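You operate a simulated robot arm through the tools that you are given. There is no shell and no other tool.

The job below is to be done with a simulated two-armed robot. You get a single attempt, and the scene is never put back.

Task
Brush the onion skins out of the blue crate on the tilt stand.
Fine: tilt the crate up first and lay it flat afterwards; use the red brush and put it back. Set down upright: red brush. What is to be rubbed or washed off counts as gone when no trace of it is left.

Only the result counts: the job must be done as asked and must still hold three seconds after the hand-in. Knocking over, shifting, dropping, spilling or breaking anything else fails it.

Robot
Two 7-joint arms with fingered hands on one trunk that stands fixed in place. Base frame: the origin is at the foot of the trunk, x ahead of it, y to its left, z up. Lengths are in cm, angles in degrees, forces in N, time in s.
The left shoulder is at [7, 15.7, 138.9], the right one opposite. With the tool pointing down near the work surface each hand reaches from about 10 to 88 cm from the base axis, measured 20 degrees to its own side. Payload 5 kg a hand.
The TCP of each hand is the grasp point between the finger pads, 3.1 cm short of the fingertips. In the tool frame z runs along the fingers and y along their closing line. The gripper opens to 15.6 cm; its body begins 8.8 cm behind the TCP. The gripper is a hand of 4 fingers: y runs from the thumb to the fingers, the wrist lies at [0, 0, -24.9] in the tool frame, and closing takes about 1.5 s.
Orientation is that of the tool frame in the base frame, as a unit quaternion [x, y, z, w]. With the fingers straight down and closing along the base's y, the tool's x points along the base's -x, its y along +y and its z along -z.

Tools
- The arms move only by the tool step_arm. It takes "left_steps", "right_steps" or both (then of equal length, played together; a hand with none holds still); each is one flat list of numbers, 7 for each row, row after row: the shift along the base's x, y, z in cm, then the turn, a rotation vector about the base's x, y, z in degrees, then the closure, from 0 (fully open) to 1 (shut). In form: [tx, ty, tz, rx, ry, rz, fingers, tx, ty, tz, rx, ry, rz, fingers, ...]. A call has 1 to 20 rows; each row is the pose to reach, as a shift and turn from the pose commanded when the call began. Each row takes 0.2 s and may step no farther than 5 cm and 8.6 degrees from the row before; otherwise, or with a gripper value out of range, the whole call is refused. Where a pose cannot be reached the arm comes as near as it can. A force on the tool above 40 N (or 10 N above the force at the start of the call, whichever is more), or a blocked arm, ends the call early, and 0.2 s more pass. Each finger travels about 10.8 cm/s and halts on what it meets, pressing with about 25 N; the grip force reading is that of the motor and also rises with nothing between the fingers. The clock runs only during rows and for 0.2 s after the last one: add rows that repeat a pose to give the fingers time. It gives the time, the measured TCP pose, the force on the tool (base axes), the opening and the grip force at its end, in the units of the frame above (readings bear some noise), with the torque about the TCP (base axes, N m) and any sound that the robot's microphone picked up, and new pictures: "views" is both (left out), scene, wrist or none (wrist: the cameras of the hands that moved).
- Cameras (640 x 400 px; columns grow to the right, rows downward): "scene" is now at [12.89, -3.03, 161.35]; the picture's right is [-0.34, -0.94, -0.00], its down [-0.58, 0.21, -0.78] and it looks along [0.73, -0.27, -0.62] (base axes); focal length 311 px, centre (320, 200). "left" rides on the left gripper at [-7.2, 0.2, -11.1] in its tool frame; the picture's right is [-0.02, -1.00, 0.00], its down [0.84, -0.02, -0.55] and it looks along [0.54, -0.01, 0.84] (tool axes); focal length 234 px, centre (320, 200). "right" rides on the right gripper at [7.2, 0.2, -11.1] in its tool frame; the picture's right is [-0.02, 1.00, 0.00], its down [-0.84, -0.02, -0.54] and it looks along [-0.54, -0.01, 0.84] (tool axes); focal length 234 px, centre (320, 200). There is no depth. A picture from a camera that has moved, and an enlarged one, comes with that camera's place and axes in the base frame and with its lens.
- lift_body(by): slides the trunk up (or, below 0, down) by that many cm; the arms and the scene camera ride with it, the base frame stays. It gives what a move gives, with no picture.
- set_grasp(shape, hand): the hand has 4 fingers and takes this shape, open, in about a second: jaw (thumb against the fingers, like two jaws); tri (thumb and two fingers); tip (a fingertip pinch); poke (one finger out to press); point (the index stretched); flat (the hand flat); cup (the hand cupped); fist (a fist). The gripper value then closes the fingers along that shape, each until it touches; the sizes above hold for jaw. It gives what a move gives, with no picture.
- turn_head(pan, tilt): turns the head with the scene camera to pan (to the left, within 86 degrees either way) and tilt (down, from -29 to 69), counted from straight ahead of the robot. It gives what a move gives, and a new picture of the scene camera.
- inspect(camera, box): a new picture of the part [left, top, right, bottom] of that camera's present view, enlarged. It takes no simulated time.
- finish_job(): hands the job in; it is judged then, once.

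Nothing tells you positions but the pictures and the camera data. Unless the task says otherwise, let go and move clear before handing in.

The tools are called as name(argument=value, ...) on one line, values as JSON. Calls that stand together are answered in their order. step_arm: Moves the arms, as the interface text tells. Its arguments: {"type":"object","properties":{"left_steps":{"type":"array","items":{"type":"number"}},"right_steps":{"type":"array","items":{"type":"number"}},"views":{"type":"string","enum":["both","scene","wrist","none"]}},"required":[]} The other tools are called the same way: lift_body (by) moves the trunk up or down; set_grasp (shape, hand) gives the hand a shape; turn_head (pan, tilt) turns the head that bears the scene camera; inspect (camera, box) takes an enlarged picture of a part of a camera's view; finish_job () hands the job in.

At the start:

```text
time_s: 0.0
left_tool_pos: [53.04, 6.8, 137.05]
left_tool_rot: [0.0, 1.0, 0.0, 0.001]
left_ft_force: [0.9, -0.3, 0.1]
left_moment: [-0.01, 0.02, 0.0]
left_grip_width: 15.6
left_grip_force: 0.1
left_shape: jaw
right_tool_pos: [43.35, -31.18, 137.74]
right_tool_rot: [0.0, 1.0, 0.0, 0.0]
right_ft_force: [0.1, -0.7, 0.3]
right_moment: [0.0, -0.02, -0.01]
right_grip_width: 15.61
right_grip_force: 0.0
right_shape: jaw
trunk travel left (down, up): [-77.5, 16.5]
head pan, tilt (commanded): [-20.2, 38.5]
```

scene: 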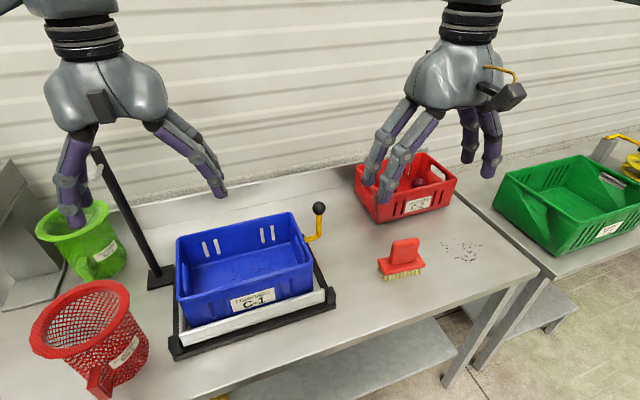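
right: 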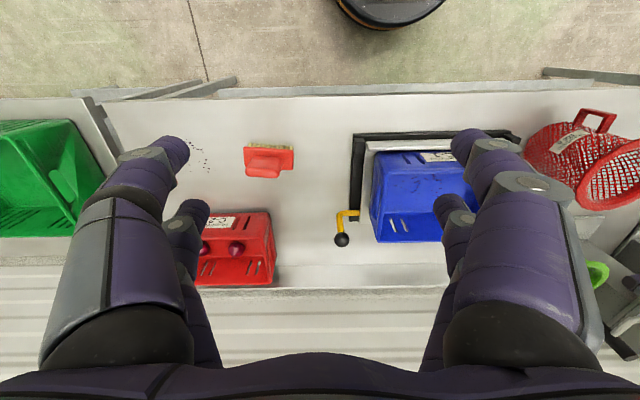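
left: 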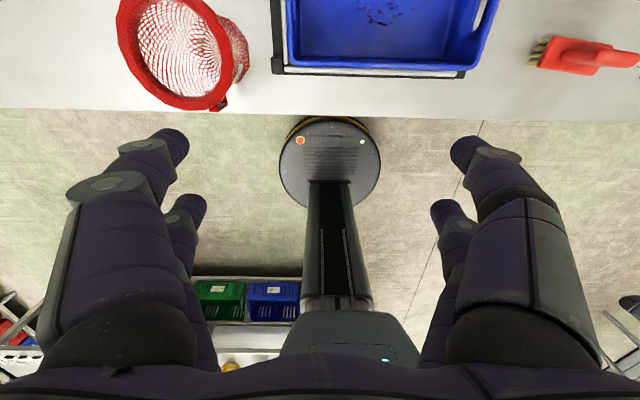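

I see a blue crate on a tilt stand with a yellow lever (black knob) on its right side, a red brush standing on the table, red and green crates and baskets. I will take closer looks before moving.

inspect(camera="scene", box=[150, 180, 350, 370])

inspect(camera="scene", box=[340, 140, 500, 300])

inspect(camera="right", box=[140, 100, 540, 300])

inspect(camera="left", box=[240, 0, 640, 120])

```text
2.11 times, centred on (250, 275) of scene
camera zoom: at [12.89, -3.03, 161.35], right [-0.34, -0.94, 0.0], down [-0.58, 0.21, -0.78], along [0.73, -0.27, -0.62], focal length 654 px, centre (467, 42)
```

zoom: 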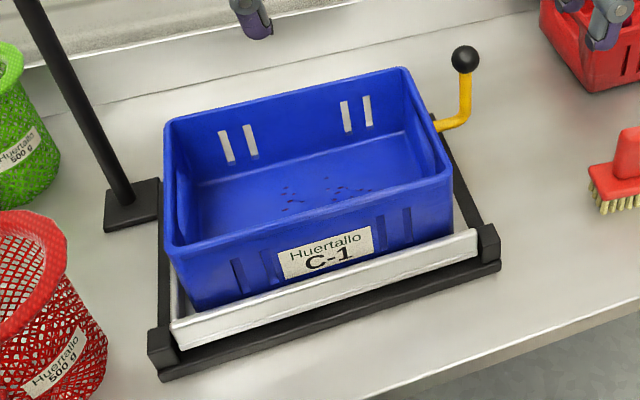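

```text
2.50 times, centred on (420, 220) of scene
camera zoom: at [12.89, -3.03, 161.35], right [-0.34, -0.94, 0.0], down [-0.58, 0.21, -0.78], along [0.73, -0.27, -0.62], focal length 777 px, centre (70, 150)
```

zoom: 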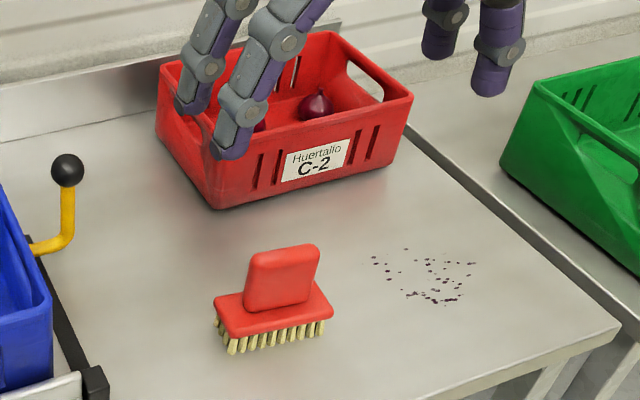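

```text
1.60 times, centred on (340, 200) of right
camera zoom: at [36.27, -31.11, 148.82], right [0.02, 1.0, 0.0], down [0.84, -0.02, 0.54], along [0.54, -0.01, -0.84], focal length 375 px, centre (288, 200)
```

zoom: 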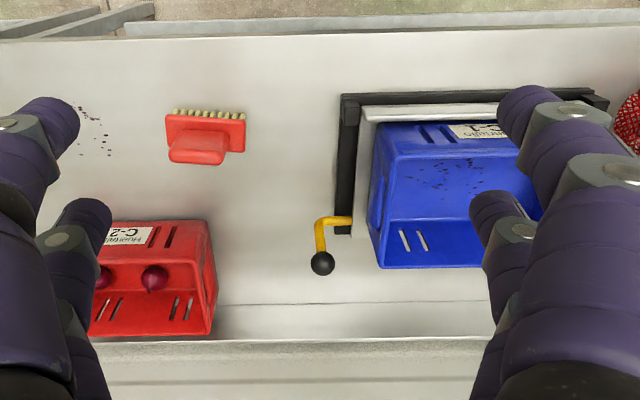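

```text
1.60 times, centred on (440, 60) of left
camera zoom: at [60.05, 7.12, 148.09], right [0.02, -1.0, 0.0], down [-0.84, -0.02, 0.55], along [-0.54, -0.01, -0.84], focal length 375 px, centre (128, 424)
```

zoom: 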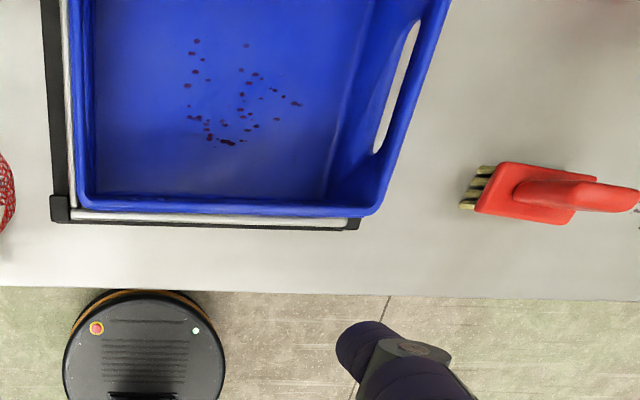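

The knob triangulates to about (77, -26.5, 104) and the table top to roughly z≈88. I'll turn the head to see the whole table, including the black pole on the left.

turn_head(pan=10, tilt=25)

turn_head(pan=-10, tilt=45)

```text
time_s: 0.9
left_tool_pos: [52.99, 7.04, 137.12]
left_tool_rot: [0.0, 1.0, 0.0, 0.0]
left_ft_force: [-0.4, 0.3, 0.6]
left_moment: [0.01, 0.02, 0.01]
left_grip_width: 15.6
left_grip_force: 0.0
left_shape: jaw
right_tool_pos: [43.38, -31.27, 137.64]
right_tool_rot: [0.0, 1.0, 0.0, 0.0]
right_ft_force: [0.2, 0.3, 0.2]
right_moment: [0.0, 0.02, 0.02]
right_grip_width: 15.58
right_grip_force: 0.0
right_shape: jaw
trunk travel left (down, up): [-77.5, 16.5]
head pan, tilt (commanded): [10.0, 25.0]
camera scene: at [13.88, 1.52, 163.45], right [0.17, -0.98, 0.0], down [-0.42, -0.07, -0.91], along [0.89, 0.16, -0.42], focal length 311 px, centre (320, 200)
```

scene: 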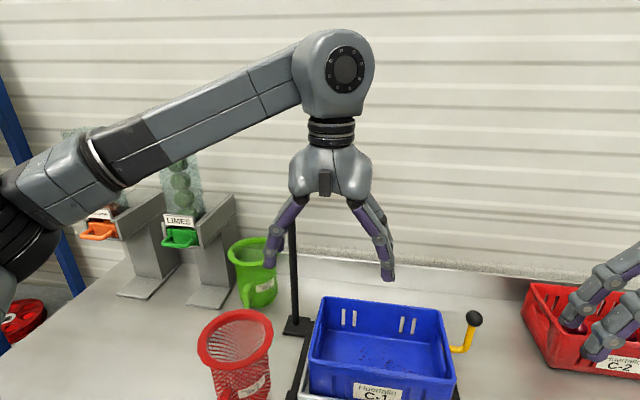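

```text
time_s: 1.8
left_tool_pos: [53.0, 7.0, 137.02]
left_tool_rot: [0.0, 1.0, 0.001, 0.0]
left_ft_force: [-0.2, 0.1, -0.1]
left_moment: [0.0, 0.0, -0.01]
left_grip_width: 15.61
left_grip_force: 0.0
left_shape: jaw
right_tool_pos: [43.36, -31.28, 137.77]
right_tool_rot: [0.0, 1.0, -0.001, -0.001]
right_ft_force: [-0.5, 0.2, -0.4]
right_moment: [0.01, 0.01, 0.01]
right_grip_width: 15.59
right_grip_force: 0.1
right_shape: jaw
trunk travel left (down, up): [-77.5, 16.5]
head pan, tilt (commanded): [-10.0, 45.0]
camera scene: at [12.82, -1.47, 160.4], right [-0.17, -0.98, 0.0], down [-0.7, 0.12, -0.71], along [0.7, -0.12, -0.71], focal length 311 px, centre (320, 200)
```

scene: 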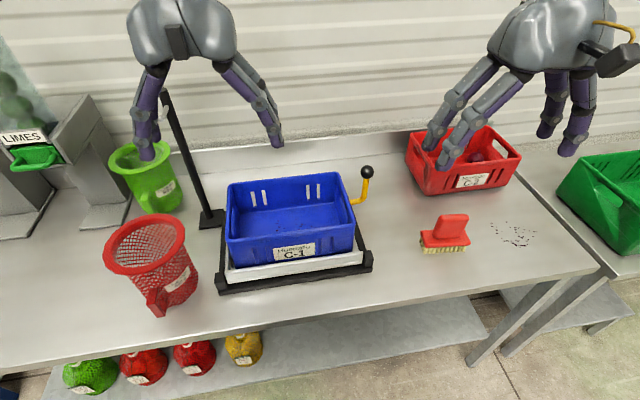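

I'd like a clearer view of the stand, so I move both arms aside, keeping them high above everything.

step_arm(left_steps=[-4, 4, 0, 0, 0, 0, 0, -8, 8, 0, 0, 0, 0, 0, -12, 12, 0, 0, 0, 0, 0, -16, 16, 0, 0, 0, 0, 0, -20, 20, 0, 0, 0, 0, 0, -22, 24, 0, 0, 0, 0, 0], right_steps=[-4, -2, 0, 0, 0, 0, 0, -8, -4, 0, 0, 0, 0, 0, -12, -6, 0, 0, 0, 0, 0, -14, -8, 0, 0, 0, 0, 0, -14, -12, 0, 0, 0, 0, 0, -14, -14, 0, 0, 0, 0, 0], views="both")

```text
refused: row 1 steps farther than a row can; nothing moved
```

The step was too long; same move with smaller rows.

step_arm(left_steps=[-3, 3, 0, 0, 0, 0, 0, -6, 6, 0, 0, 0, 0, 0, -9, 9, 0, 0, 0, 0, 0, -12, 12, 0, 0, 0, 0, 0, -15, 15, 0, 0, 0, 0, 0, -18, 18, 0, 0, 0, 0, 0, -20, 21, 0, 0, 0, 0, 0], right_steps=[-3, -2, 0, 0, 0, 0, 0, -6, -4, 0, 0, 0, 0, 0, -9, -6, 0, 0, 0, 0, 0, -12, -8, 0, 0, 0, 0, 0, -14, -10, 0, 0, 0, 0, 0, -14, -12, 0, 0, 0, 0, 0, -14, -14, 0, 0, 0, 0, 0], views="both")

```text
time_s: 3.6
left_tool_pos: [32.83, 27.3, 133.63]
left_tool_rot: [-0.001, 0.998, 0.002, -0.069]
left_ft_force: [0.1, 0.6, 1.0]
left_moment: [-0.01, 0.03, -0.01]
left_grip_width: 15.61
left_grip_force: 0.0
left_shape: jaw
left hand out of reach, approached as far as the arm can: row 7
right_tool_pos: [29.53, -45.49, 137.6]
right_tool_rot: [0.0, 1.0, 0.001, -0.001]
right_ft_force: [0.2, -0.1, 0.0]
right_moment: [0.02, 0.04, -0.03]
right_grip_width: 15.6
right_grip_force: 0.0
right_shape: jaw
trunk travel left (down, up): [-77.5, 16.5]
head pan, tilt (commanded): [-10.0, 45.0]
stopped in row 7 (left hand): the arm was blocked; the commanded pose is now the measured one
camera scene: at [12.95, -1.56, 160.38], right [-0.17, -0.98, 0.0], down [-0.7, 0.12, -0.71], along [0.7, -0.12, -0.71], focal length 311 px, centre (320, 200)
camera right: at [22.36, -45.24, 148.72], right [0.02, 1.0, 0.0], down [0.84, -0.02, 0.54], along [0.54, -0.01, -0.84], focal length 234 px, centre (320, 200)
camera left: at [41.44, 27.52, 143.47], right [0.02, -1.0, -0.01], down [-0.76, -0.02, 0.65], along [-0.65, -0.01, -0.76], focal length 234 px, centre (320, 200)
```

scene: 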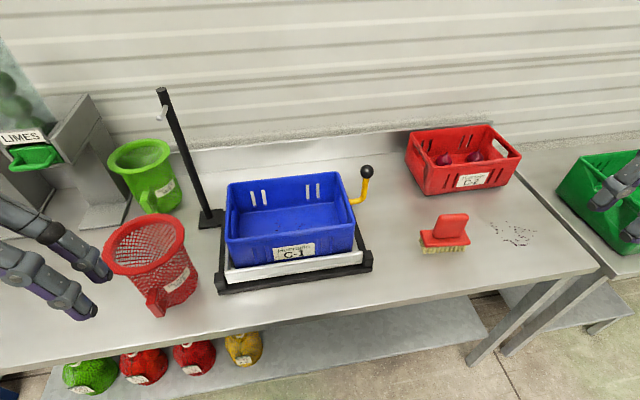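
right: 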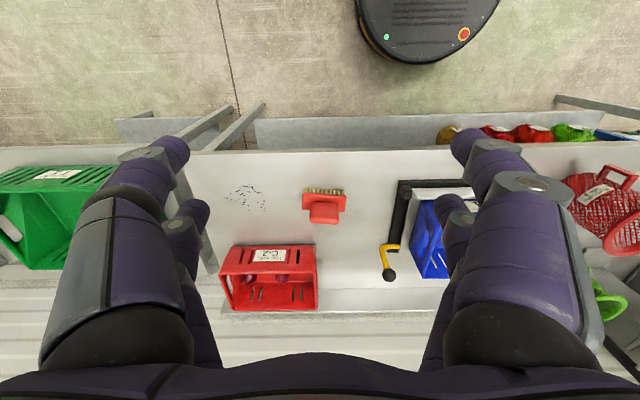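
left: 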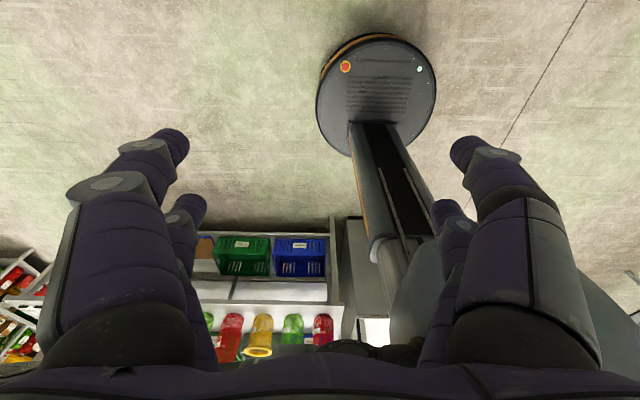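

Now the view is unobstructed; I'll enlarge the stand, pole, brush and crate.

inspect(camera="scene", box=[200, 150, 400, 300])

inspect(camera="scene", box=[140, 80, 260, 240])

inspect(camera="scene", box=[390, 190, 550, 290])

inspect(camera="right", box=[220, 140, 480, 320])

```text
2.67 times, centred on (300, 225) of scene
camera zoom: at [12.95, -1.56, 160.38], right [-0.17, -0.98, 0.0], down [-0.7, 0.12, -0.71], along [0.7, -0.12, -0.71], focal length 829 px, centre (373, 133)
```

zoom: 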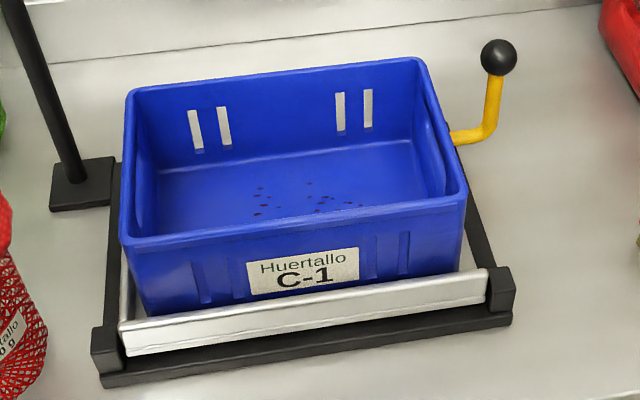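

```text
2.50 times, centred on (200, 160) of scene
camera zoom: at [12.95, -1.56, 160.38], right [-0.17, -0.98, 0.0], down [-0.7, 0.12, -0.71], along [0.7, -0.12, -0.71], focal length 777 px, centre (620, 300)
```

zoom: 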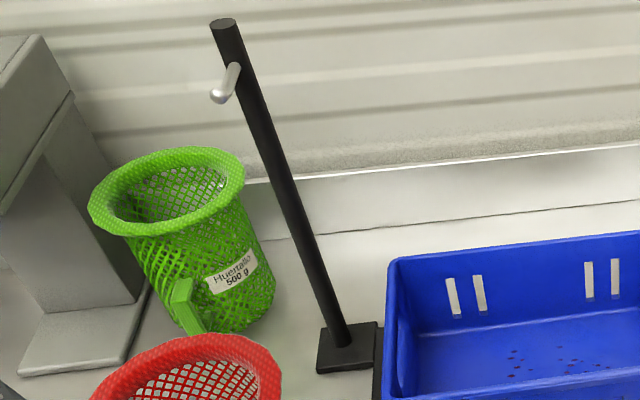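

```text
4.00 times, centred on (470, 240) of scene
camera zoom: at [12.95, -1.56, 160.38], right [-0.17, -0.98, 0.0], down [-0.7, 0.12, -0.71], along [0.7, -0.12, -0.71], focal length 1243 px, centre (-280, 40)
```

zoom: 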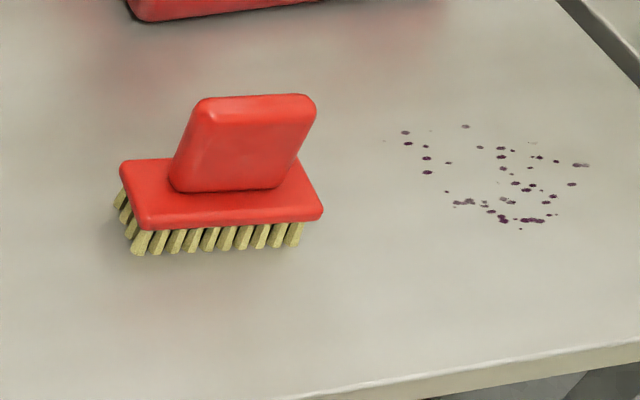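

```text
2.22 times, centred on (350, 230) of right
camera zoom: at [22.36, -45.24, 148.72], right [0.02, 1.0, 0.0], down [0.84, -0.02, 0.54], along [0.54, -0.01, -0.84], focal length 520 px, centre (253, 133)
```

zoom: 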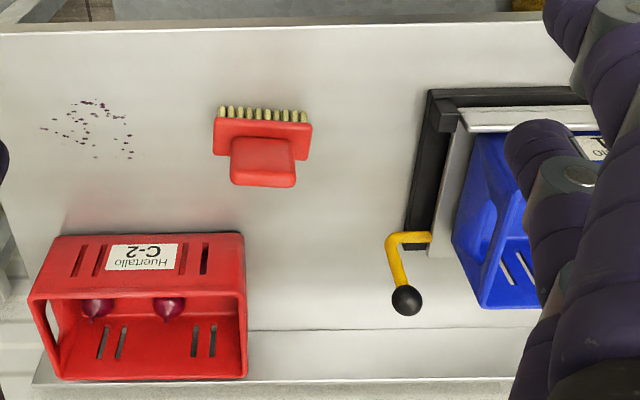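

The stand is axis-aligned: crate rim about x 57.7–76.1, y −17.5–11.5, z≈105.7; table z≈88.3; knob ≈(77.3, −26.5, 104); brush handle ≈(59.5, −44.5), top ≈101.5. I'll bring the right hand above the knob with the fingers half closed to learn how the stand works.

step_arm(right_steps=[4, 1.6, -1, 0, 0, 0, 0.1, 8, 3.2, -2, 0, 0, 0, 0.2, 12, 4.8, -3, 0, 0, 0, 0.3, 16, 6.4, -4, 0, 0, 0, 0.4, 20, 8, -5, 0, 0, 0, 0.5, 24, 9.6, -6, 0, 0, 0, 0.5, 28, 11.2, -7, 0, 0, 0, 0.5, 32, 12.8, -8, 0, 0, 0, 0.5, 36, 14.4, -9, 0, 0, 0, 0.5, 40, 16, -10, 0, 0, 0, 0.5, 44, 17.6, -11, 0, 0, 0, 0.5, 47.8, 19, -12.6, 0, 0, 0, 0.5], views="both")

```text
time_s: 6.2
left_tool_pos: [33.1, 27.46, 133.49]
left_tool_rot: [-0.001, 0.998, 0.001, -0.068]
left_ft_force: [0.6, -0.9, -0.3]
left_moment: [0.02, 0.05, -0.04]
left_grip_width: 15.58
left_grip_force: 0.0
left_shape: jaw
right_tool_pos: [76.6, -26.71, 125.0]
right_tool_rot: [0.002, 1.0, 0.001, -0.001]
right_ft_force: [0.7, -1.4, -0.2]
right_moment: [0.03, 0.06, 0.02]
right_grip_width: 7.78
right_grip_force: 0.1
right_shape: jaw
right hand out of reach, approached as far as the arm can: row 12
trunk travel left (down, up): [-77.5, 16.5]
head pan, tilt (commanded): [-10.0, 45.0]
camera scene: at [13.15, -1.5, 160.37], right [-0.17, -0.98, 0.0], down [-0.7, 0.12, -0.71], along [0.69, -0.12, -0.71], focal length 311 px, centre (320, 200)
camera right: at [69.42, -26.49, 136.0], right [0.03, 1.0, 0.0], down [0.84, -0.02, 0.54], along [0.54, -0.01, -0.84], focal length 234 px, centre (320, 200)
```

scene: 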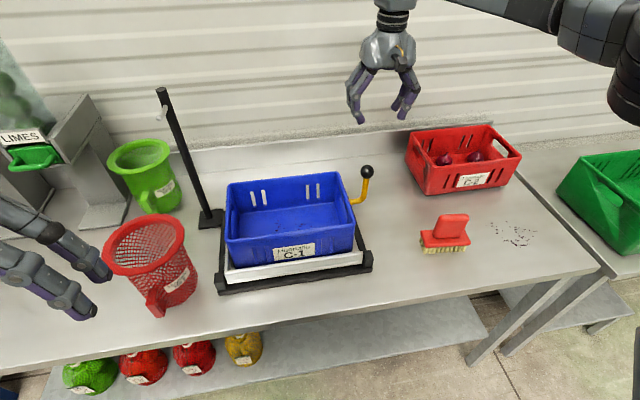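
right: 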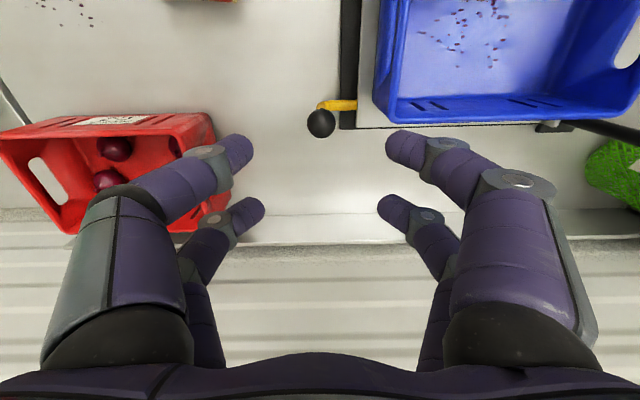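

The hand is straight above the knob but at the edge of its reach at this height, so I lower the trunk a little to gain margin.

lift_body(by=-6)

step_arm(right_steps=[0.6, 0.1, -2, 0, 0, 0, 0.5, 0.9, 0.2, -4, 0, 0, 0, 0.5, 0.9, 0.2, -6, 0, 0, 0, 0.55], views="both")

```text
time_s: 7.2
left_tool_pos: [32.89, 27.37, 127.77]
left_tool_rot: [-0.001, 0.998, 0.001, -0.068]
left_ft_force: [-0.6, -0.7, 0.1]
left_moment: [-0.03, -0.05, 0.02]
left_grip_width: 15.58
left_grip_force: 0.1
left_shape: jaw
right_tool_pos: [76.18, -26.54, 119.21]
right_tool_rot: [0.0, 1.0, 0.001, 0.002]
right_ft_force: [-0.4, -0.8, 0.6]
right_moment: [0.02, 0.02, 0.01]
right_grip_width: 7.8
right_grip_force: 0.1
right_shape: jaw
trunk travel left (down, up): [-71.5, 22.5]
head pan, tilt (commanded): [-10.0, 45.0]
```

```text
time_s: 8.0
left_tool_pos: [32.92, 27.45, 127.64]
left_tool_rot: [0.0, 0.998, 0.002, -0.068]
left_ft_force: [0.4, 0.3, 0.2]
left_moment: [-0.01, -0.01, 0.02]
left_grip_width: 15.61
left_grip_force: 0.0
left_shape: jaw
right_tool_pos: [76.13, -26.72, 113.11]
right_tool_rot: [0.0, 1.0, 0.001, 0.003]
right_ft_force: [-0.5, 0.1, -0.4]
right_moment: [-0.01, -0.03, -0.02]
right_grip_width: 7.06
right_grip_force: 0.0
right_shape: jaw
right hand out of reach, approached as far as the arm can: row 1, 2, 3
trunk travel left (down, up): [-71.5, 22.5]
head pan, tilt (commanded): [-10.0, 45.0]
camera scene: at [12.86, -1.47, 154.4], right [-0.17, -0.98, 0.0], down [-0.7, 0.12, -0.71], along [0.7, -0.12, -0.71], focal length 311 px, centre (320, 200)
camera right: at [68.87, -26.49, 124.24], right [0.02, 1.0, 0.0], down [0.84, -0.02, 0.55], along [0.55, -0.01, -0.84], focal length 234 px, centre (320, 200)
```

scene: 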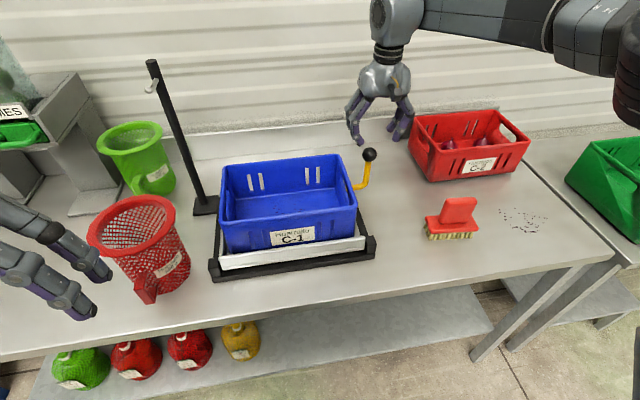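
right: 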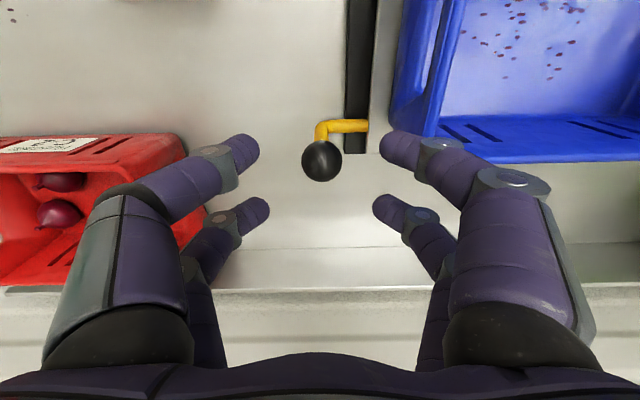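

The knob shows at about (77.6, −26.5, 104), 1.5 cm beyond the hand. I'll pitch the fingers 15° outward to gain reach, and lower around the knob.

step_arm(right_steps=[0, 0, 0, 0, -7.5, 0, 0.55, 0.5, 0.1, 0, 0, -15, 0, 0.55, 1.0, 0.1, -2, 0, -15, 0, 0.55, 1.3, 0.1, -4, 0, -15, 0, 0.55, 1.5, 0.1, -6, 0, -15, 0, 0.55, 1.5, 0.1, -7.5, 0, -15, 0, 0.55, 1.5, 0.1, -7.5, 0, -15, 0, 0.55], views="both")

```text
time_s: 9.6
left_tool_pos: [32.72, 27.52, 127.7]
left_tool_rot: [-0.001, 0.998, 0.002, -0.068]
left_ft_force: [0.4, 0.0, -0.5]
left_moment: [0.01, -0.03, -0.03]
left_grip_width: 15.59
left_grip_force: 0.1
left_shape: jaw
right_tool_pos: [77.52, -26.72, 105.67]
right_tool_rot: [0.001, 0.991, 0.0, 0.132]
right_ft_force: [-0.1, 0.0, 0.4]
right_moment: [-0.02, -0.04, -0.01]
right_grip_width: 7.06
right_grip_force: 0.1
right_shape: jaw
trunk travel left (down, up): [-71.5, 22.5]
head pan, tilt (commanded): [-10.0, 45.0]
camera scene: at [12.76, -1.44, 154.4], right [-0.17, -0.98, 0.0], down [-0.7, 0.12, -0.71], along [0.7, -0.12, -0.71], focal length 311 px, centre (320, 200)
camera right: at [67.75, -26.41, 114.54], right [0.02, 1.0, 0.01], down [0.67, -0.02, 0.74], along [0.74, -0.01, -0.67], focal length 234 px, centre (320, 200)
```

scene: 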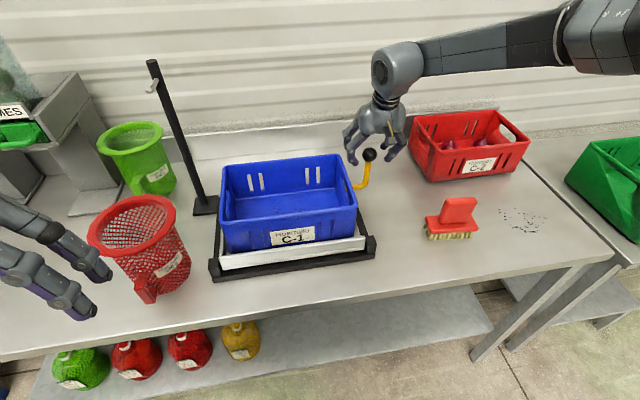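
right: 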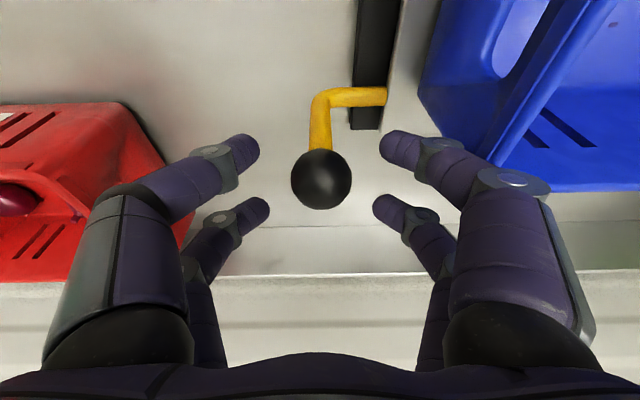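

The knob (≈3.8 cm ball) is centred between the fingers. I lower 1.7 cm more and close on it.

step_arm(right_steps=[0.1, 0.1, -1.0, 0, 0, 0, 0.55, 0.1, 0.15, -1.9, 0, 0, 0, 0.55, 0.1, 0.15, -1.9, 0, 0, 0, 0.65, 0.1, 0.15, -1.9, 0, 0, 0, 0.75, 0.1, 0.15, -1.9, 0, 0, 0, 0.85, 0.1, 0.15, -1.9, 0, 0, 0, 0.9, 0.1, 0.15, -1.9, 0, 0, 0, 0.9], views="both")

```text
time_s: 11.2
left_tool_pos: [32.99, 27.55, 127.56]
left_tool_rot: [-0.001, 0.998, 0.002, -0.068]
left_ft_force: [-0.7, -0.7, 0.1]
left_moment: [0.0, -0.03, -0.02]
left_grip_width: 15.57
left_grip_force: 0.1
left_shape: jaw
right_tool_pos: [77.65, -26.4, 103.8]
right_tool_rot: [0.0, 0.991, 0.0, 0.132]
right_ft_force: [-0.2, 0.1, 0.6]
right_moment: [0.04, 0.0, 0.01]
right_grip_width: 1.61
right_grip_force: 0.0
right_shape: jaw
trunk travel left (down, up): [-71.5, 22.5]
head pan, tilt (commanded): [-10.0, 45.0]
camera scene: at [12.83, -1.46, 154.4], right [-0.17, -0.98, 0.0], down [-0.7, 0.12, -0.71], along [0.7, -0.12, -0.71], focal length 311 px, centre (320, 200)
camera right: at [67.88, -26.26, 112.63], right [0.02, 1.0, 0.01], down [0.67, -0.02, 0.74], along [0.74, -0.01, -0.67], focal length 234 px, centre (320, 200)
```

scene: 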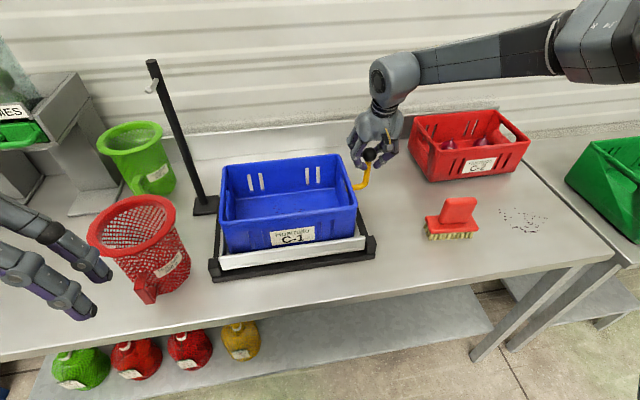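
right: 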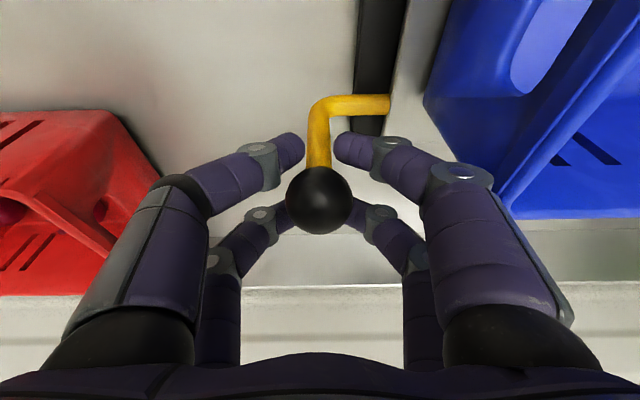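

The fingers have passed below the ball and cage its stem. I close fully to see if they take hold.

step_arm(right_steps=[0, 0, 0, 0, 0, 0, 0.95, 0, 0, 0, 0, 0, 0, 1.0, 0, 0, 0, 0, 0, 0, 1.0, 0, 0, 0, 0, 0, 0, 1.0], views="wrist")

inspect(camera="scene", box=[330, 90, 430, 210])

```text
time_s: 12.2
left_tool_pos: [32.95, 27.36, 127.6]
left_tool_rot: [-0.001, 0.998, 0.002, -0.068]
left_ft_force: [-0.5, 0.2, -0.5]
left_moment: [0.01, 0.02, 0.0]
left_grip_width: 15.6
left_grip_force: 0.1
left_shape: jaw
right_tool_pos: [77.73, -26.62, 103.69]
right_tool_rot: [0.0, 0.991, 0.001, 0.132]
right_ft_force: [6.4, -1.5, -2.8]
right_moment: [0.02, 0.07, 0.02]
right_grip_width: 0.0
right_grip_force: 25.0
right_shape: jaw
trunk travel left (down, up): [-71.5, 22.5]
head pan, tilt (commanded): [-10.0, 45.0]
camera right: at [68.01, -26.3, 112.53], right [0.02, 1.0, 0.01], down [0.67, -0.02, 0.74], along [0.74, -0.01, -0.67], focal length 234 px, centre (320, 200)
```

right: 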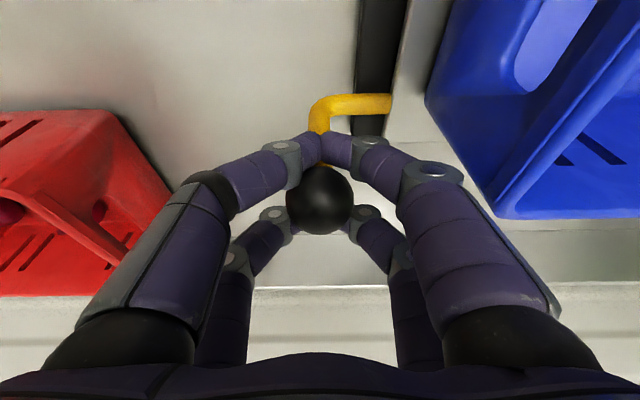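

```text
3.33 times, centred on (380, 150) of scene
camera zoom: at [13.01, -1.5, 154.38], right [-0.17, -0.98, 0.0], down [-0.7, 0.12, -0.71], along [0.7, -0.12, -0.71], focal length 1036 px, centre (120, 367)
```

zoom: 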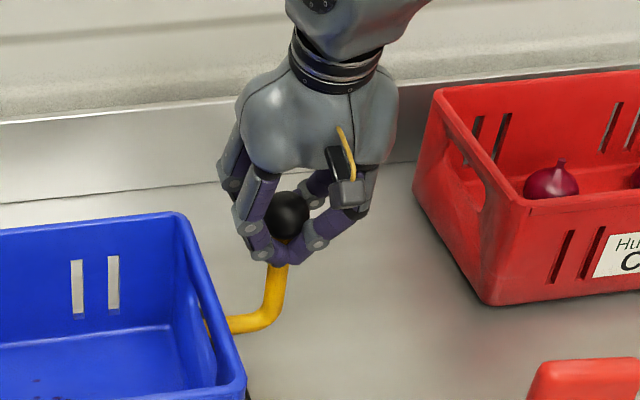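

The ball is caged. I now test gently: a small pull up-and-back along the arc expected for a front hinge.

step_arm(right_steps=[-0.25, 0, 0.4, 0, 0, 0, 1.0, -0.5, 0, 0.8, 0, 0, 0, 1.0, -0.75, 0, 1.2, 0, 0, 0, 1.0, -1, 0, 1.6, 0, 0, 0, 1.0], views="both")

```text
time_s: 13.2
left_tool_pos: [32.99, 27.42, 127.59]
left_tool_rot: [-0.001, 0.998, 0.002, -0.069]
left_ft_force: [-0.3, -0.6, -1.0]
left_moment: [-0.02, -0.03, -0.03]
left_grip_width: 15.59
left_grip_force: 0.1
left_shape: jaw
right_tool_pos: [76.85, -26.49, 105.36]
right_tool_rot: [0.0, 0.991, 0.001, 0.131]
right_ft_force: [11.6, -2.4, -2.2]
right_moment: [-0.02, -0.18, 0.0]
right_grip_width: 0.02
right_grip_force: 25.1
right_shape: jaw
trunk travel left (down, up): [-71.5, 22.5]
head pan, tilt (commanded): [-10.0, 45.0]
camera scene: at [13.03, -1.5, 154.38], right [-0.17, -0.98, 0.0], down [-0.7, 0.12, -0.71], along [0.7, -0.12, -0.71], focal length 311 px, centre (320, 200)
camera right: at [67.07, -26.29, 114.19], right [0.02, 1.0, 0.01], down [0.67, -0.02, 0.74], along [0.74, -0.01, -0.67], focal length 234 px, centre (320, 200)
```

scene: 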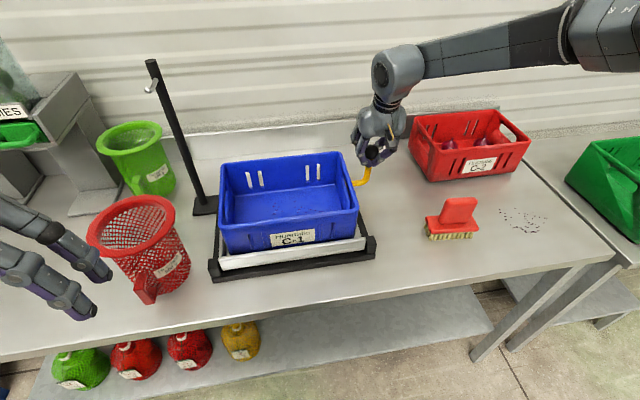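
right: 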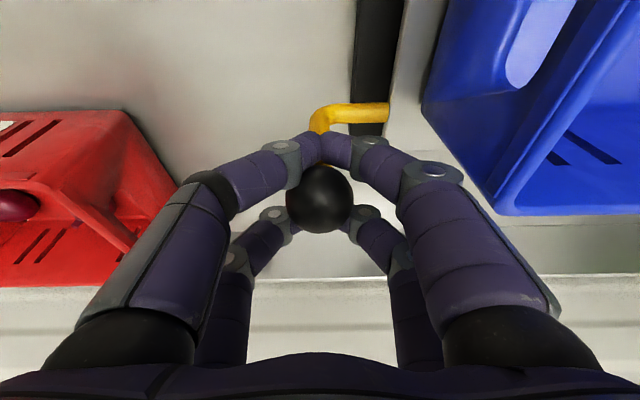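

The knob follows the hand with little force. I'll check whether the crate itself is tilting.

inspect(camera="scene", box=[200, 120, 420, 290])

```text
2.35 times, centred on (310, 205) of scene
camera zoom: at [13.03, -1.5, 154.38], right [-0.17, -0.98, 0.0], down [-0.7, 0.12, -0.71], along [0.7, -0.12, -0.71], focal length 731 px, centre (344, 188)
```

zoom: 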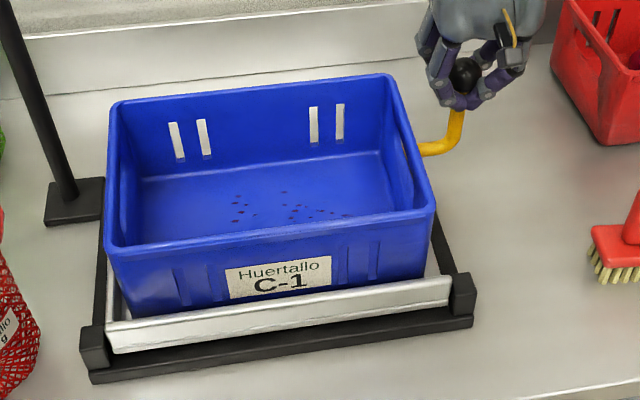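

It's moving but barely tilted yet (≈4°). I follow the arc about the front hinge to roughly 20°, turning the hand along with the lever.

step_arm(right_steps=[-0.5, 0, 0.72, 0, -2, 0, 1.0, -1.04, 0, 1.4, 0, -4, 0, 1.0, -1.6, 0, 2.0, 0, -6, 0, 1.0, -2.2, 0, 2.64, 0, -8, 0, 1.0, -2.8, 0, 3.24, 0, -10, 0, 1.0, -3.4, 0, 3.8, 0, -12, 0, 1.0, -4.05, 0, 4.37, 0, -14, 0, 1.0, -4.7, 0, 4.9, 0, -16, 0, 1.0], views="both")

```text
time_s: 15.0
left_tool_pos: [33.39, 27.55, 127.48]
left_tool_rot: [0.0, 0.998, 0.002, -0.07]
left_ft_force: [-0.9, 1.0, 0.1]
left_moment: [0.01, 0.01, -0.01]
left_grip_width: 15.58
left_grip_force: 0.1
left_shape: jaw
right_tool_pos: [72.36, -26.48, 109.69]
right_tool_rot: [0.0, 0.964, 0.0, 0.265]
right_ft_force: [21.9, 1.7, -23.0]
right_moment: [-0.03, 0.48, 0.01]
right_grip_width: 0.01
right_grip_force: 24.9
right_shape: jaw
trunk travel left (down, up): [-71.5, 22.5]
head pan, tilt (commanded): [-10.0, 45.0]
camera scene: at [13.46, -1.54, 154.3], right [-0.17, -0.98, 0.0], down [-0.7, 0.12, -0.7], along [0.69, -0.12, -0.71], focal length 311 px, centre (320, 200)
camera right: at [60.54, -26.34, 115.64], right [0.02, 1.0, 0.01], down [0.44, -0.02, 0.9], along [0.9, -0.01, -0.44], focal length 234 px, centre (320, 200)
```

scene: 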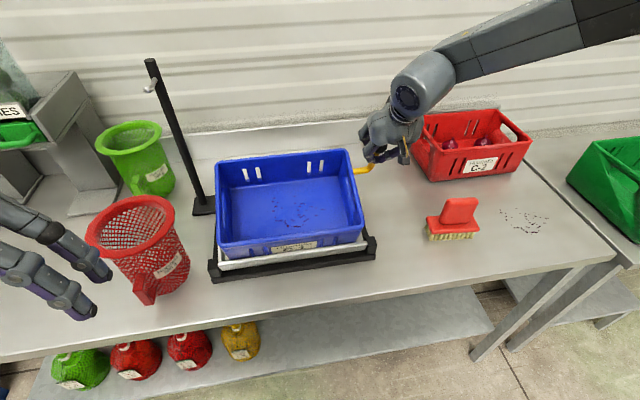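
right: 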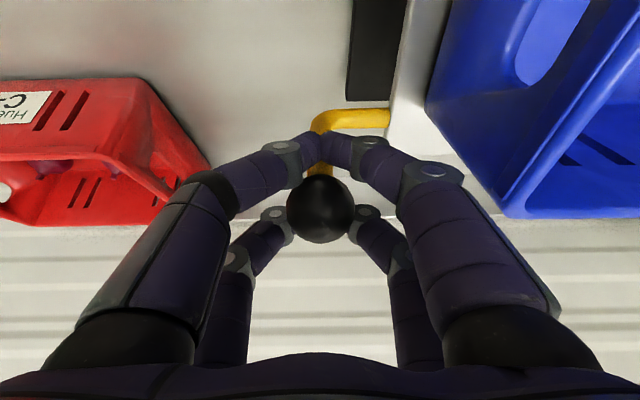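

The crate is tilting towards me nicely, with ~30 N pulling on the hand. I go on to about 30° and watch the force.

step_arm(right_steps=[-0.68, 0, 0.5, 0, -2, 0, 1.0, -1.38, 0, 0.99, 0, -4, 0, 1.0, -2.1, 0, 1.45, 0, -6, 0, 1.0, -2.83, 0, 1.88, 0, -8, 0, 1.0, -3.58, 0, 2.29, 0, -10, 0, 1.0], views="both")

```text
time_s: 15.3
left_tool_pos: [33.47, 27.44, 127.4]
left_tool_rot: [0.0, 0.998, 0.002, -0.07]
left_ft_force: [-0.4, 0.8, 0.3]
left_moment: [-0.02, -0.04, 0.03]
left_grip_width: 15.61
left_grip_force: 0.1
left_shape: jaw
right_tool_pos: [72.26, -26.49, 109.85]
right_tool_rot: [0.001, 0.963, -0.001, 0.27]
right_ft_force: [26.8, 1.8, -21.2]
right_moment: [-0.01, 0.42, 0.0]
right_grip_width: 0.01
right_grip_force: 25.3
right_shape: jaw
trunk travel left (down, up): [-71.5, 22.5]
head pan, tilt (commanded): [-10.0, 45.0]
stopped in row 1 (right hand): the force on the tool passed its limit at 46 N (the readings are from after the stop); the commanded pose is now the measured one
camera scene: at [13.53, -1.48, 154.33], right [-0.17, -0.98, 0.0], down [-0.7, 0.12, -0.7], along [0.69, -0.12, -0.71], focal length 311 px, centre (320, 200)
camera right: at [60.45, -26.36, 115.57], right [0.02, 1.0, 0.01], down [0.43, -0.02, 0.9], along [0.9, -0.01, -0.43], focal length 234 px, centre (320, 200)
```

scene: 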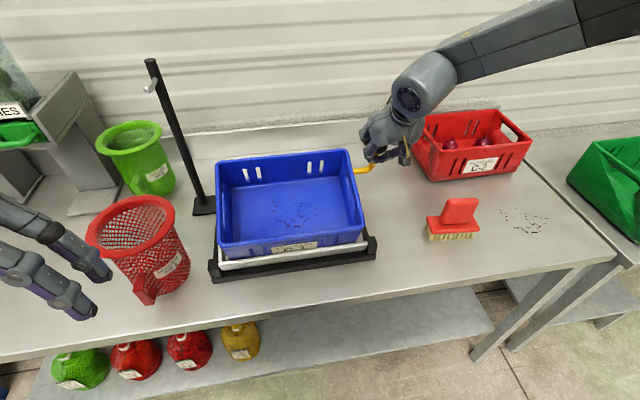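
right: 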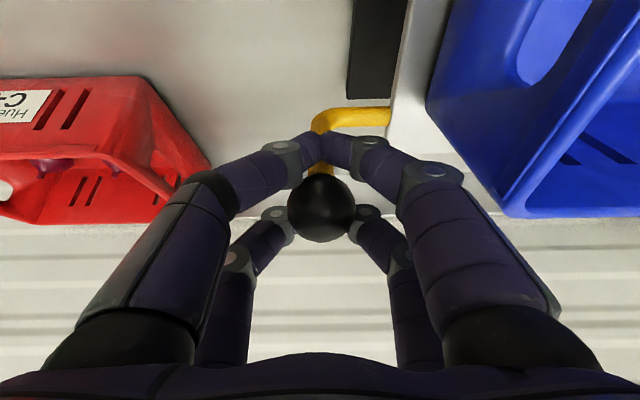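

Resistance rises exactly along the arc at about 19–20°, which looks like an end stop. I'll ease the pull slightly to see whether the stand holds by itself.

step_arm(right_steps=[0.15, 0, -0.12, 0, 0, 0, 1.0, 0.3, 0, -0.24, 0, 0, 0, 1.0, 0.3, 0, -0.24, 0, 0, 0, 1.0], views="none")

inspect(camera="scene", box=[190, 120, 430, 300])

```text
time_s: 16.1
left_tool_pos: [33.23, 27.4, 127.49]
left_tool_rot: [0.0, 0.998, 0.002, -0.069]
left_ft_force: [-0.1, 0.1, -0.3]
left_moment: [-0.03, 0.06, 0.02]
left_grip_width: 15.59
left_grip_force: 0.1
left_shape: jaw
right_tool_pos: [72.32, -26.63, 109.88]
right_tool_rot: [0.0, 0.963, 0.001, 0.27]
right_ft_force: [14.8, 1.0, -12.0]
right_moment: [0.0, 0.29, 0.02]
right_grip_width: 0.0
right_grip_force: 24.9
right_shape: jaw
trunk travel left (down, up): [-71.5, 22.5]
head pan, tilt (commanded): [-10.0, 45.0]
```

```text
2.22 times, centred on (310, 210) of scene
camera zoom: at [13.26, -1.51, 154.36], right [-0.17, -0.98, 0.0], down [-0.7, 0.12, -0.7], along [0.69, -0.12, -0.71], focal length 690 px, centre (342, 178)
```

zoom: 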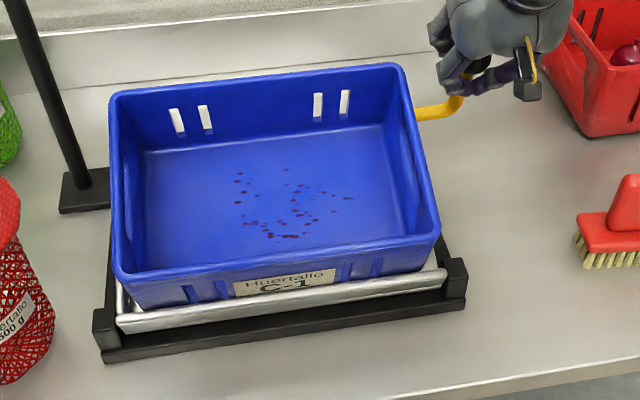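

The force dropped with no movement, so the stand may be holding at a stop. I relax further.

step_arm(right_steps=[0.15, 0, -0.12, 0, 0, 0, 1.0, 0.3, 0, -0.24, 0, 0, 0, 1.0, 0.3, 0, -0.24, 0, 0, 0, 1.0], views="none")

```text
time_s: 16.9
left_tool_pos: [33.02, 27.49, 127.59]
left_tool_rot: [-0.001, 0.998, 0.001, -0.068]
left_ft_force: [0.7, 0.3, 0.2]
left_moment: [0.02, 0.02, 0.0]
left_grip_width: 15.58
left_grip_force: 0.0
left_shape: jaw
right_tool_pos: [72.41, -26.52, 109.72]
right_tool_rot: [0.001, 0.962, 0.0, 0.272]
right_ft_force: [4.6, 0.1, -5.4]
right_moment: [-0.01, 0.12, 0.05]
right_grip_width: 0.0
right_grip_force: 25.2
right_shape: jaw
trunk travel left (down, up): [-71.5, 22.5]
head pan, tilt (commanded): [-10.0, 45.0]
```

Force is down to 7 N and the tilt stays. One more small relaxation to reach zero load.

step_arm(right_steps=[0.15, 0, -0.12, 0, 0, 0, 1.0, 0.2, 0, -0.16, 0, 0, 0, 1.0, 0.2, 0, -0.16, 0, 0, 0, 1.0], views="none")

```text
time_s: 17.7
left_tool_pos: [32.88, 27.47, 127.57]
left_tool_rot: [0.0, 0.998, 0.001, -0.068]
left_ft_force: [1.4, -2.1, 0.4]
left_moment: [-0.02, -0.01, -0.01]
left_grip_width: 15.6
left_grip_force: 0.1
left_shape: jaw
right_tool_pos: [72.57, -26.53, 109.65]
right_tool_rot: [0.0, 0.962, 0.0, 0.273]
right_ft_force: [1.7, -0.1, -1.1]
right_moment: [0.01, 0.03, 0.0]
right_grip_width: 0.02
right_grip_force: 25.1
right_shape: jaw
trunk travel left (down, up): [-71.5, 22.5]
head pan, tilt (commanded): [-10.0, 45.0]
```

Practically no load now, and the tilt persists. I loosen the fingers a little (still caging the ball) to check that the stand stays.

step_arm(right_steps=[0, 0, 0, 0, 0, 0, 0.9, 0, 0, 0, 0, 0, 0, 0.8, 0, 0, 0, 0, 0, 0, 0.75, 0, 0, 0, 0, 0, 0, 0.75], views="both")

```text
time_s: 18.7
left_tool_pos: [32.93, 27.46, 127.67]
left_tool_rot: [-0.001, 0.998, 0.002, -0.068]
left_ft_force: [0.9, 0.1, -0.4]
left_moment: [0.0, 0.0, -0.01]
left_grip_width: 15.59
left_grip_force: 0.0
left_shape: jaw
right_tool_pos: [72.56, -26.53, 109.64]
right_tool_rot: [0.001, 0.962, 0.0, 0.272]
right_ft_force: [-0.5, 0.2, 0.6]
right_moment: [-0.01, 0.01, -0.02]
right_grip_width: 3.83
right_grip_force: 0.0
right_shape: jaw
trunk travel left (down, up): [-71.5, 22.5]
head pan, tilt (commanded): [-10.0, 45.0]
camera scene: at [12.82, -1.46, 154.4], right [-0.17, -0.98, 0.0], down [-0.7, 0.12, -0.71], along [0.7, -0.12, -0.71], focal length 311 px, centre (320, 200)
camera right: at [60.67, -26.33, 115.33], right [0.02, 1.0, 0.01], down [0.43, -0.02, 0.9], along [0.9, -0.01, -0.43], focal length 234 px, centre (320, 200)
```

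scene: 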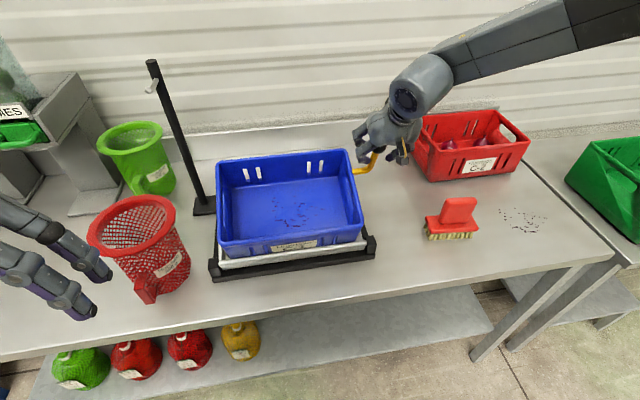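
right: 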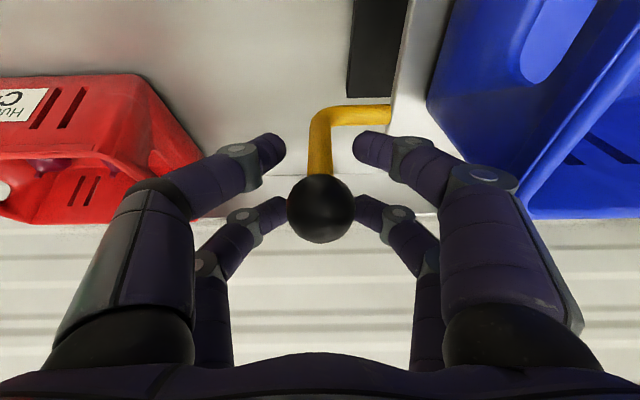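

The stand holds the tilt (≈18–19°) on its own with zero load on the hand. I open the fingers and back the right hand off along its pointing direction.

step_arm(right_steps=[0, 0, 0, 0, 0, 0, 0.6, 0, 0, 0, 0, 0, 0, 0.5, 0, 0, 0, 0, 0, 0, 0.5, -1.05, 0, 1.7, 0, 0, 0, 0.5, -2.1, 0, 3.4, 0, 0, 0, 0.5, -3.2, 0, 5.1, 0, 0, 0, 0.5, -4.2, 0, 6.8, 0, 0, 0, 0.5, -6.3, 0, 10.2, 0, 0, 0, 0.5, -8.4, 0, 13.6, 0, 0, 0, 0.5], views="both")

```text
time_s: 20.7
left_tool_pos: [32.57, 27.48, 127.76]
left_tool_rot: [-0.001, 0.998, 0.002, -0.067]
left_ft_force: [-0.4, -0.1, 1.2]
left_moment: [0.02, -0.05, 0.0]
left_grip_width: 15.6
left_grip_force: 0.0
left_shape: jaw
right_tool_pos: [63.83, -26.41, 123.44]
right_tool_rot: [0.001, 0.962, -0.001, 0.274]
right_ft_force: [0.3, 0.0, -0.1]
right_moment: [-0.02, -0.04, 0.01]
right_grip_width: 7.75
right_grip_force: 0.0
right_shape: jaw
trunk travel left (down, up): [-71.5, 22.5]
head pan, tilt (commanded): [-10.0, 45.0]
camera scene: at [12.54, -1.42, 154.42], right [-0.17, -0.98, 0.0], down [-0.7, 0.12, -0.71], along [0.7, -0.12, -0.71], focal length 311 px, centre (320, 200)
camera right: at [51.95, -26.17, 129.0], right [0.02, 1.0, 0.01], down [0.43, -0.02, 0.9], along [0.9, -0.01, -0.43], focal length 234 px, centre (320, 200)
```

scene: 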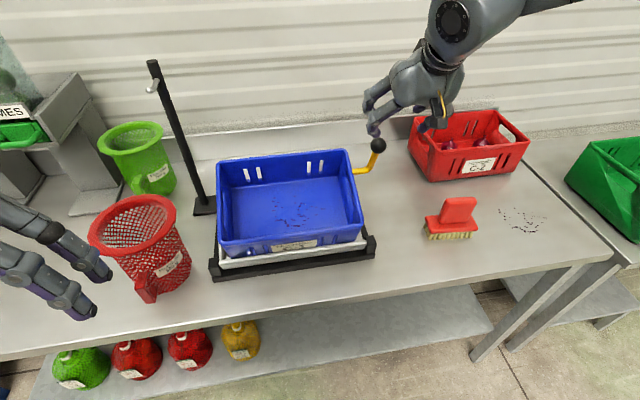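
right: 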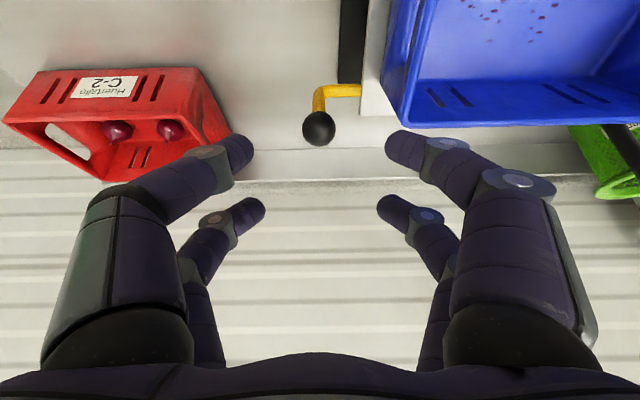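

The stand stays tilted without a hand on it. Next I level the right hand and bring it over the brush.

step_arm(right_steps=[-1, -3, 0, 0, 8, 0, 0.5, -2, -6, 0, 0, 16, 0, 0.5, -3, -9, 0, 0, 24, 0, 0.5, -4, -13, 0, 0, 31.8, 0, 0.4, -4.5, -17, 0, 0, 31.8, 0, 0.3, -4.5, -18.1, -0.5, 0, 31.8, 0, 0.3], views="both")

```text
time_s: 22.1
left_tool_pos: [32.88, 27.4, 127.55]
left_tool_rot: [-0.002, 0.998, 0.002, -0.069]
left_ft_force: [-0.1, 1.2, -0.6]
left_moment: [-0.04, 0.02, 0.01]
left_grip_width: 15.61
left_grip_force: 0.0
left_shape: jaw
right_tool_pos: [59.65, -44.74, 122.87]
right_tool_rot: [0.0, 1.0, -0.001, -0.002]
right_ft_force: [-0.2, -0.3, -0.3]
right_moment: [-0.01, 0.02, 0.0]
right_grip_width: 10.87
right_grip_force: 0.0
right_shape: jaw
trunk travel left (down, up): [-71.5, 22.5]
head pan, tilt (commanded): [-10.0, 45.0]
camera scene: at [12.85, -1.43, 154.4], right [-0.17, -0.98, 0.0], down [-0.7, 0.12, -0.71], along [0.7, -0.12, -0.71], focal length 311 px, centre (320, 200)
camera right: at [52.66, -44.43, 133.93], right [0.03, 1.0, 0.0], down [0.84, -0.02, 0.54], along [0.54, -0.01, -0.84], focal length 234 px, centre (320, 200)
```

scene: 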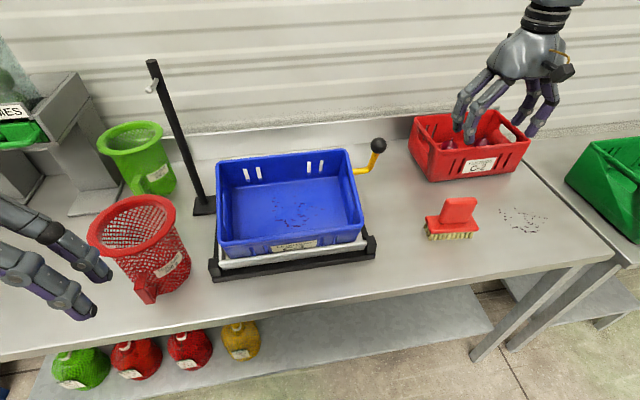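
right: 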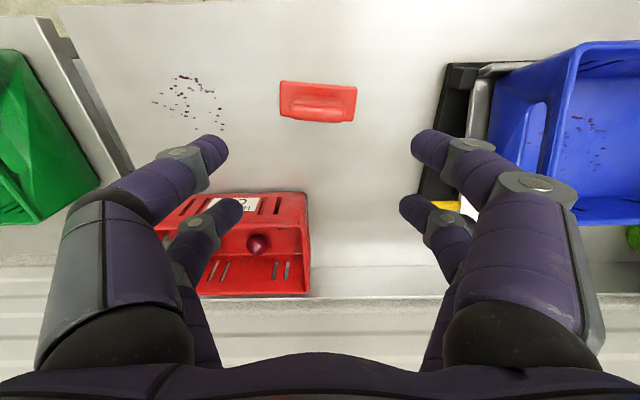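

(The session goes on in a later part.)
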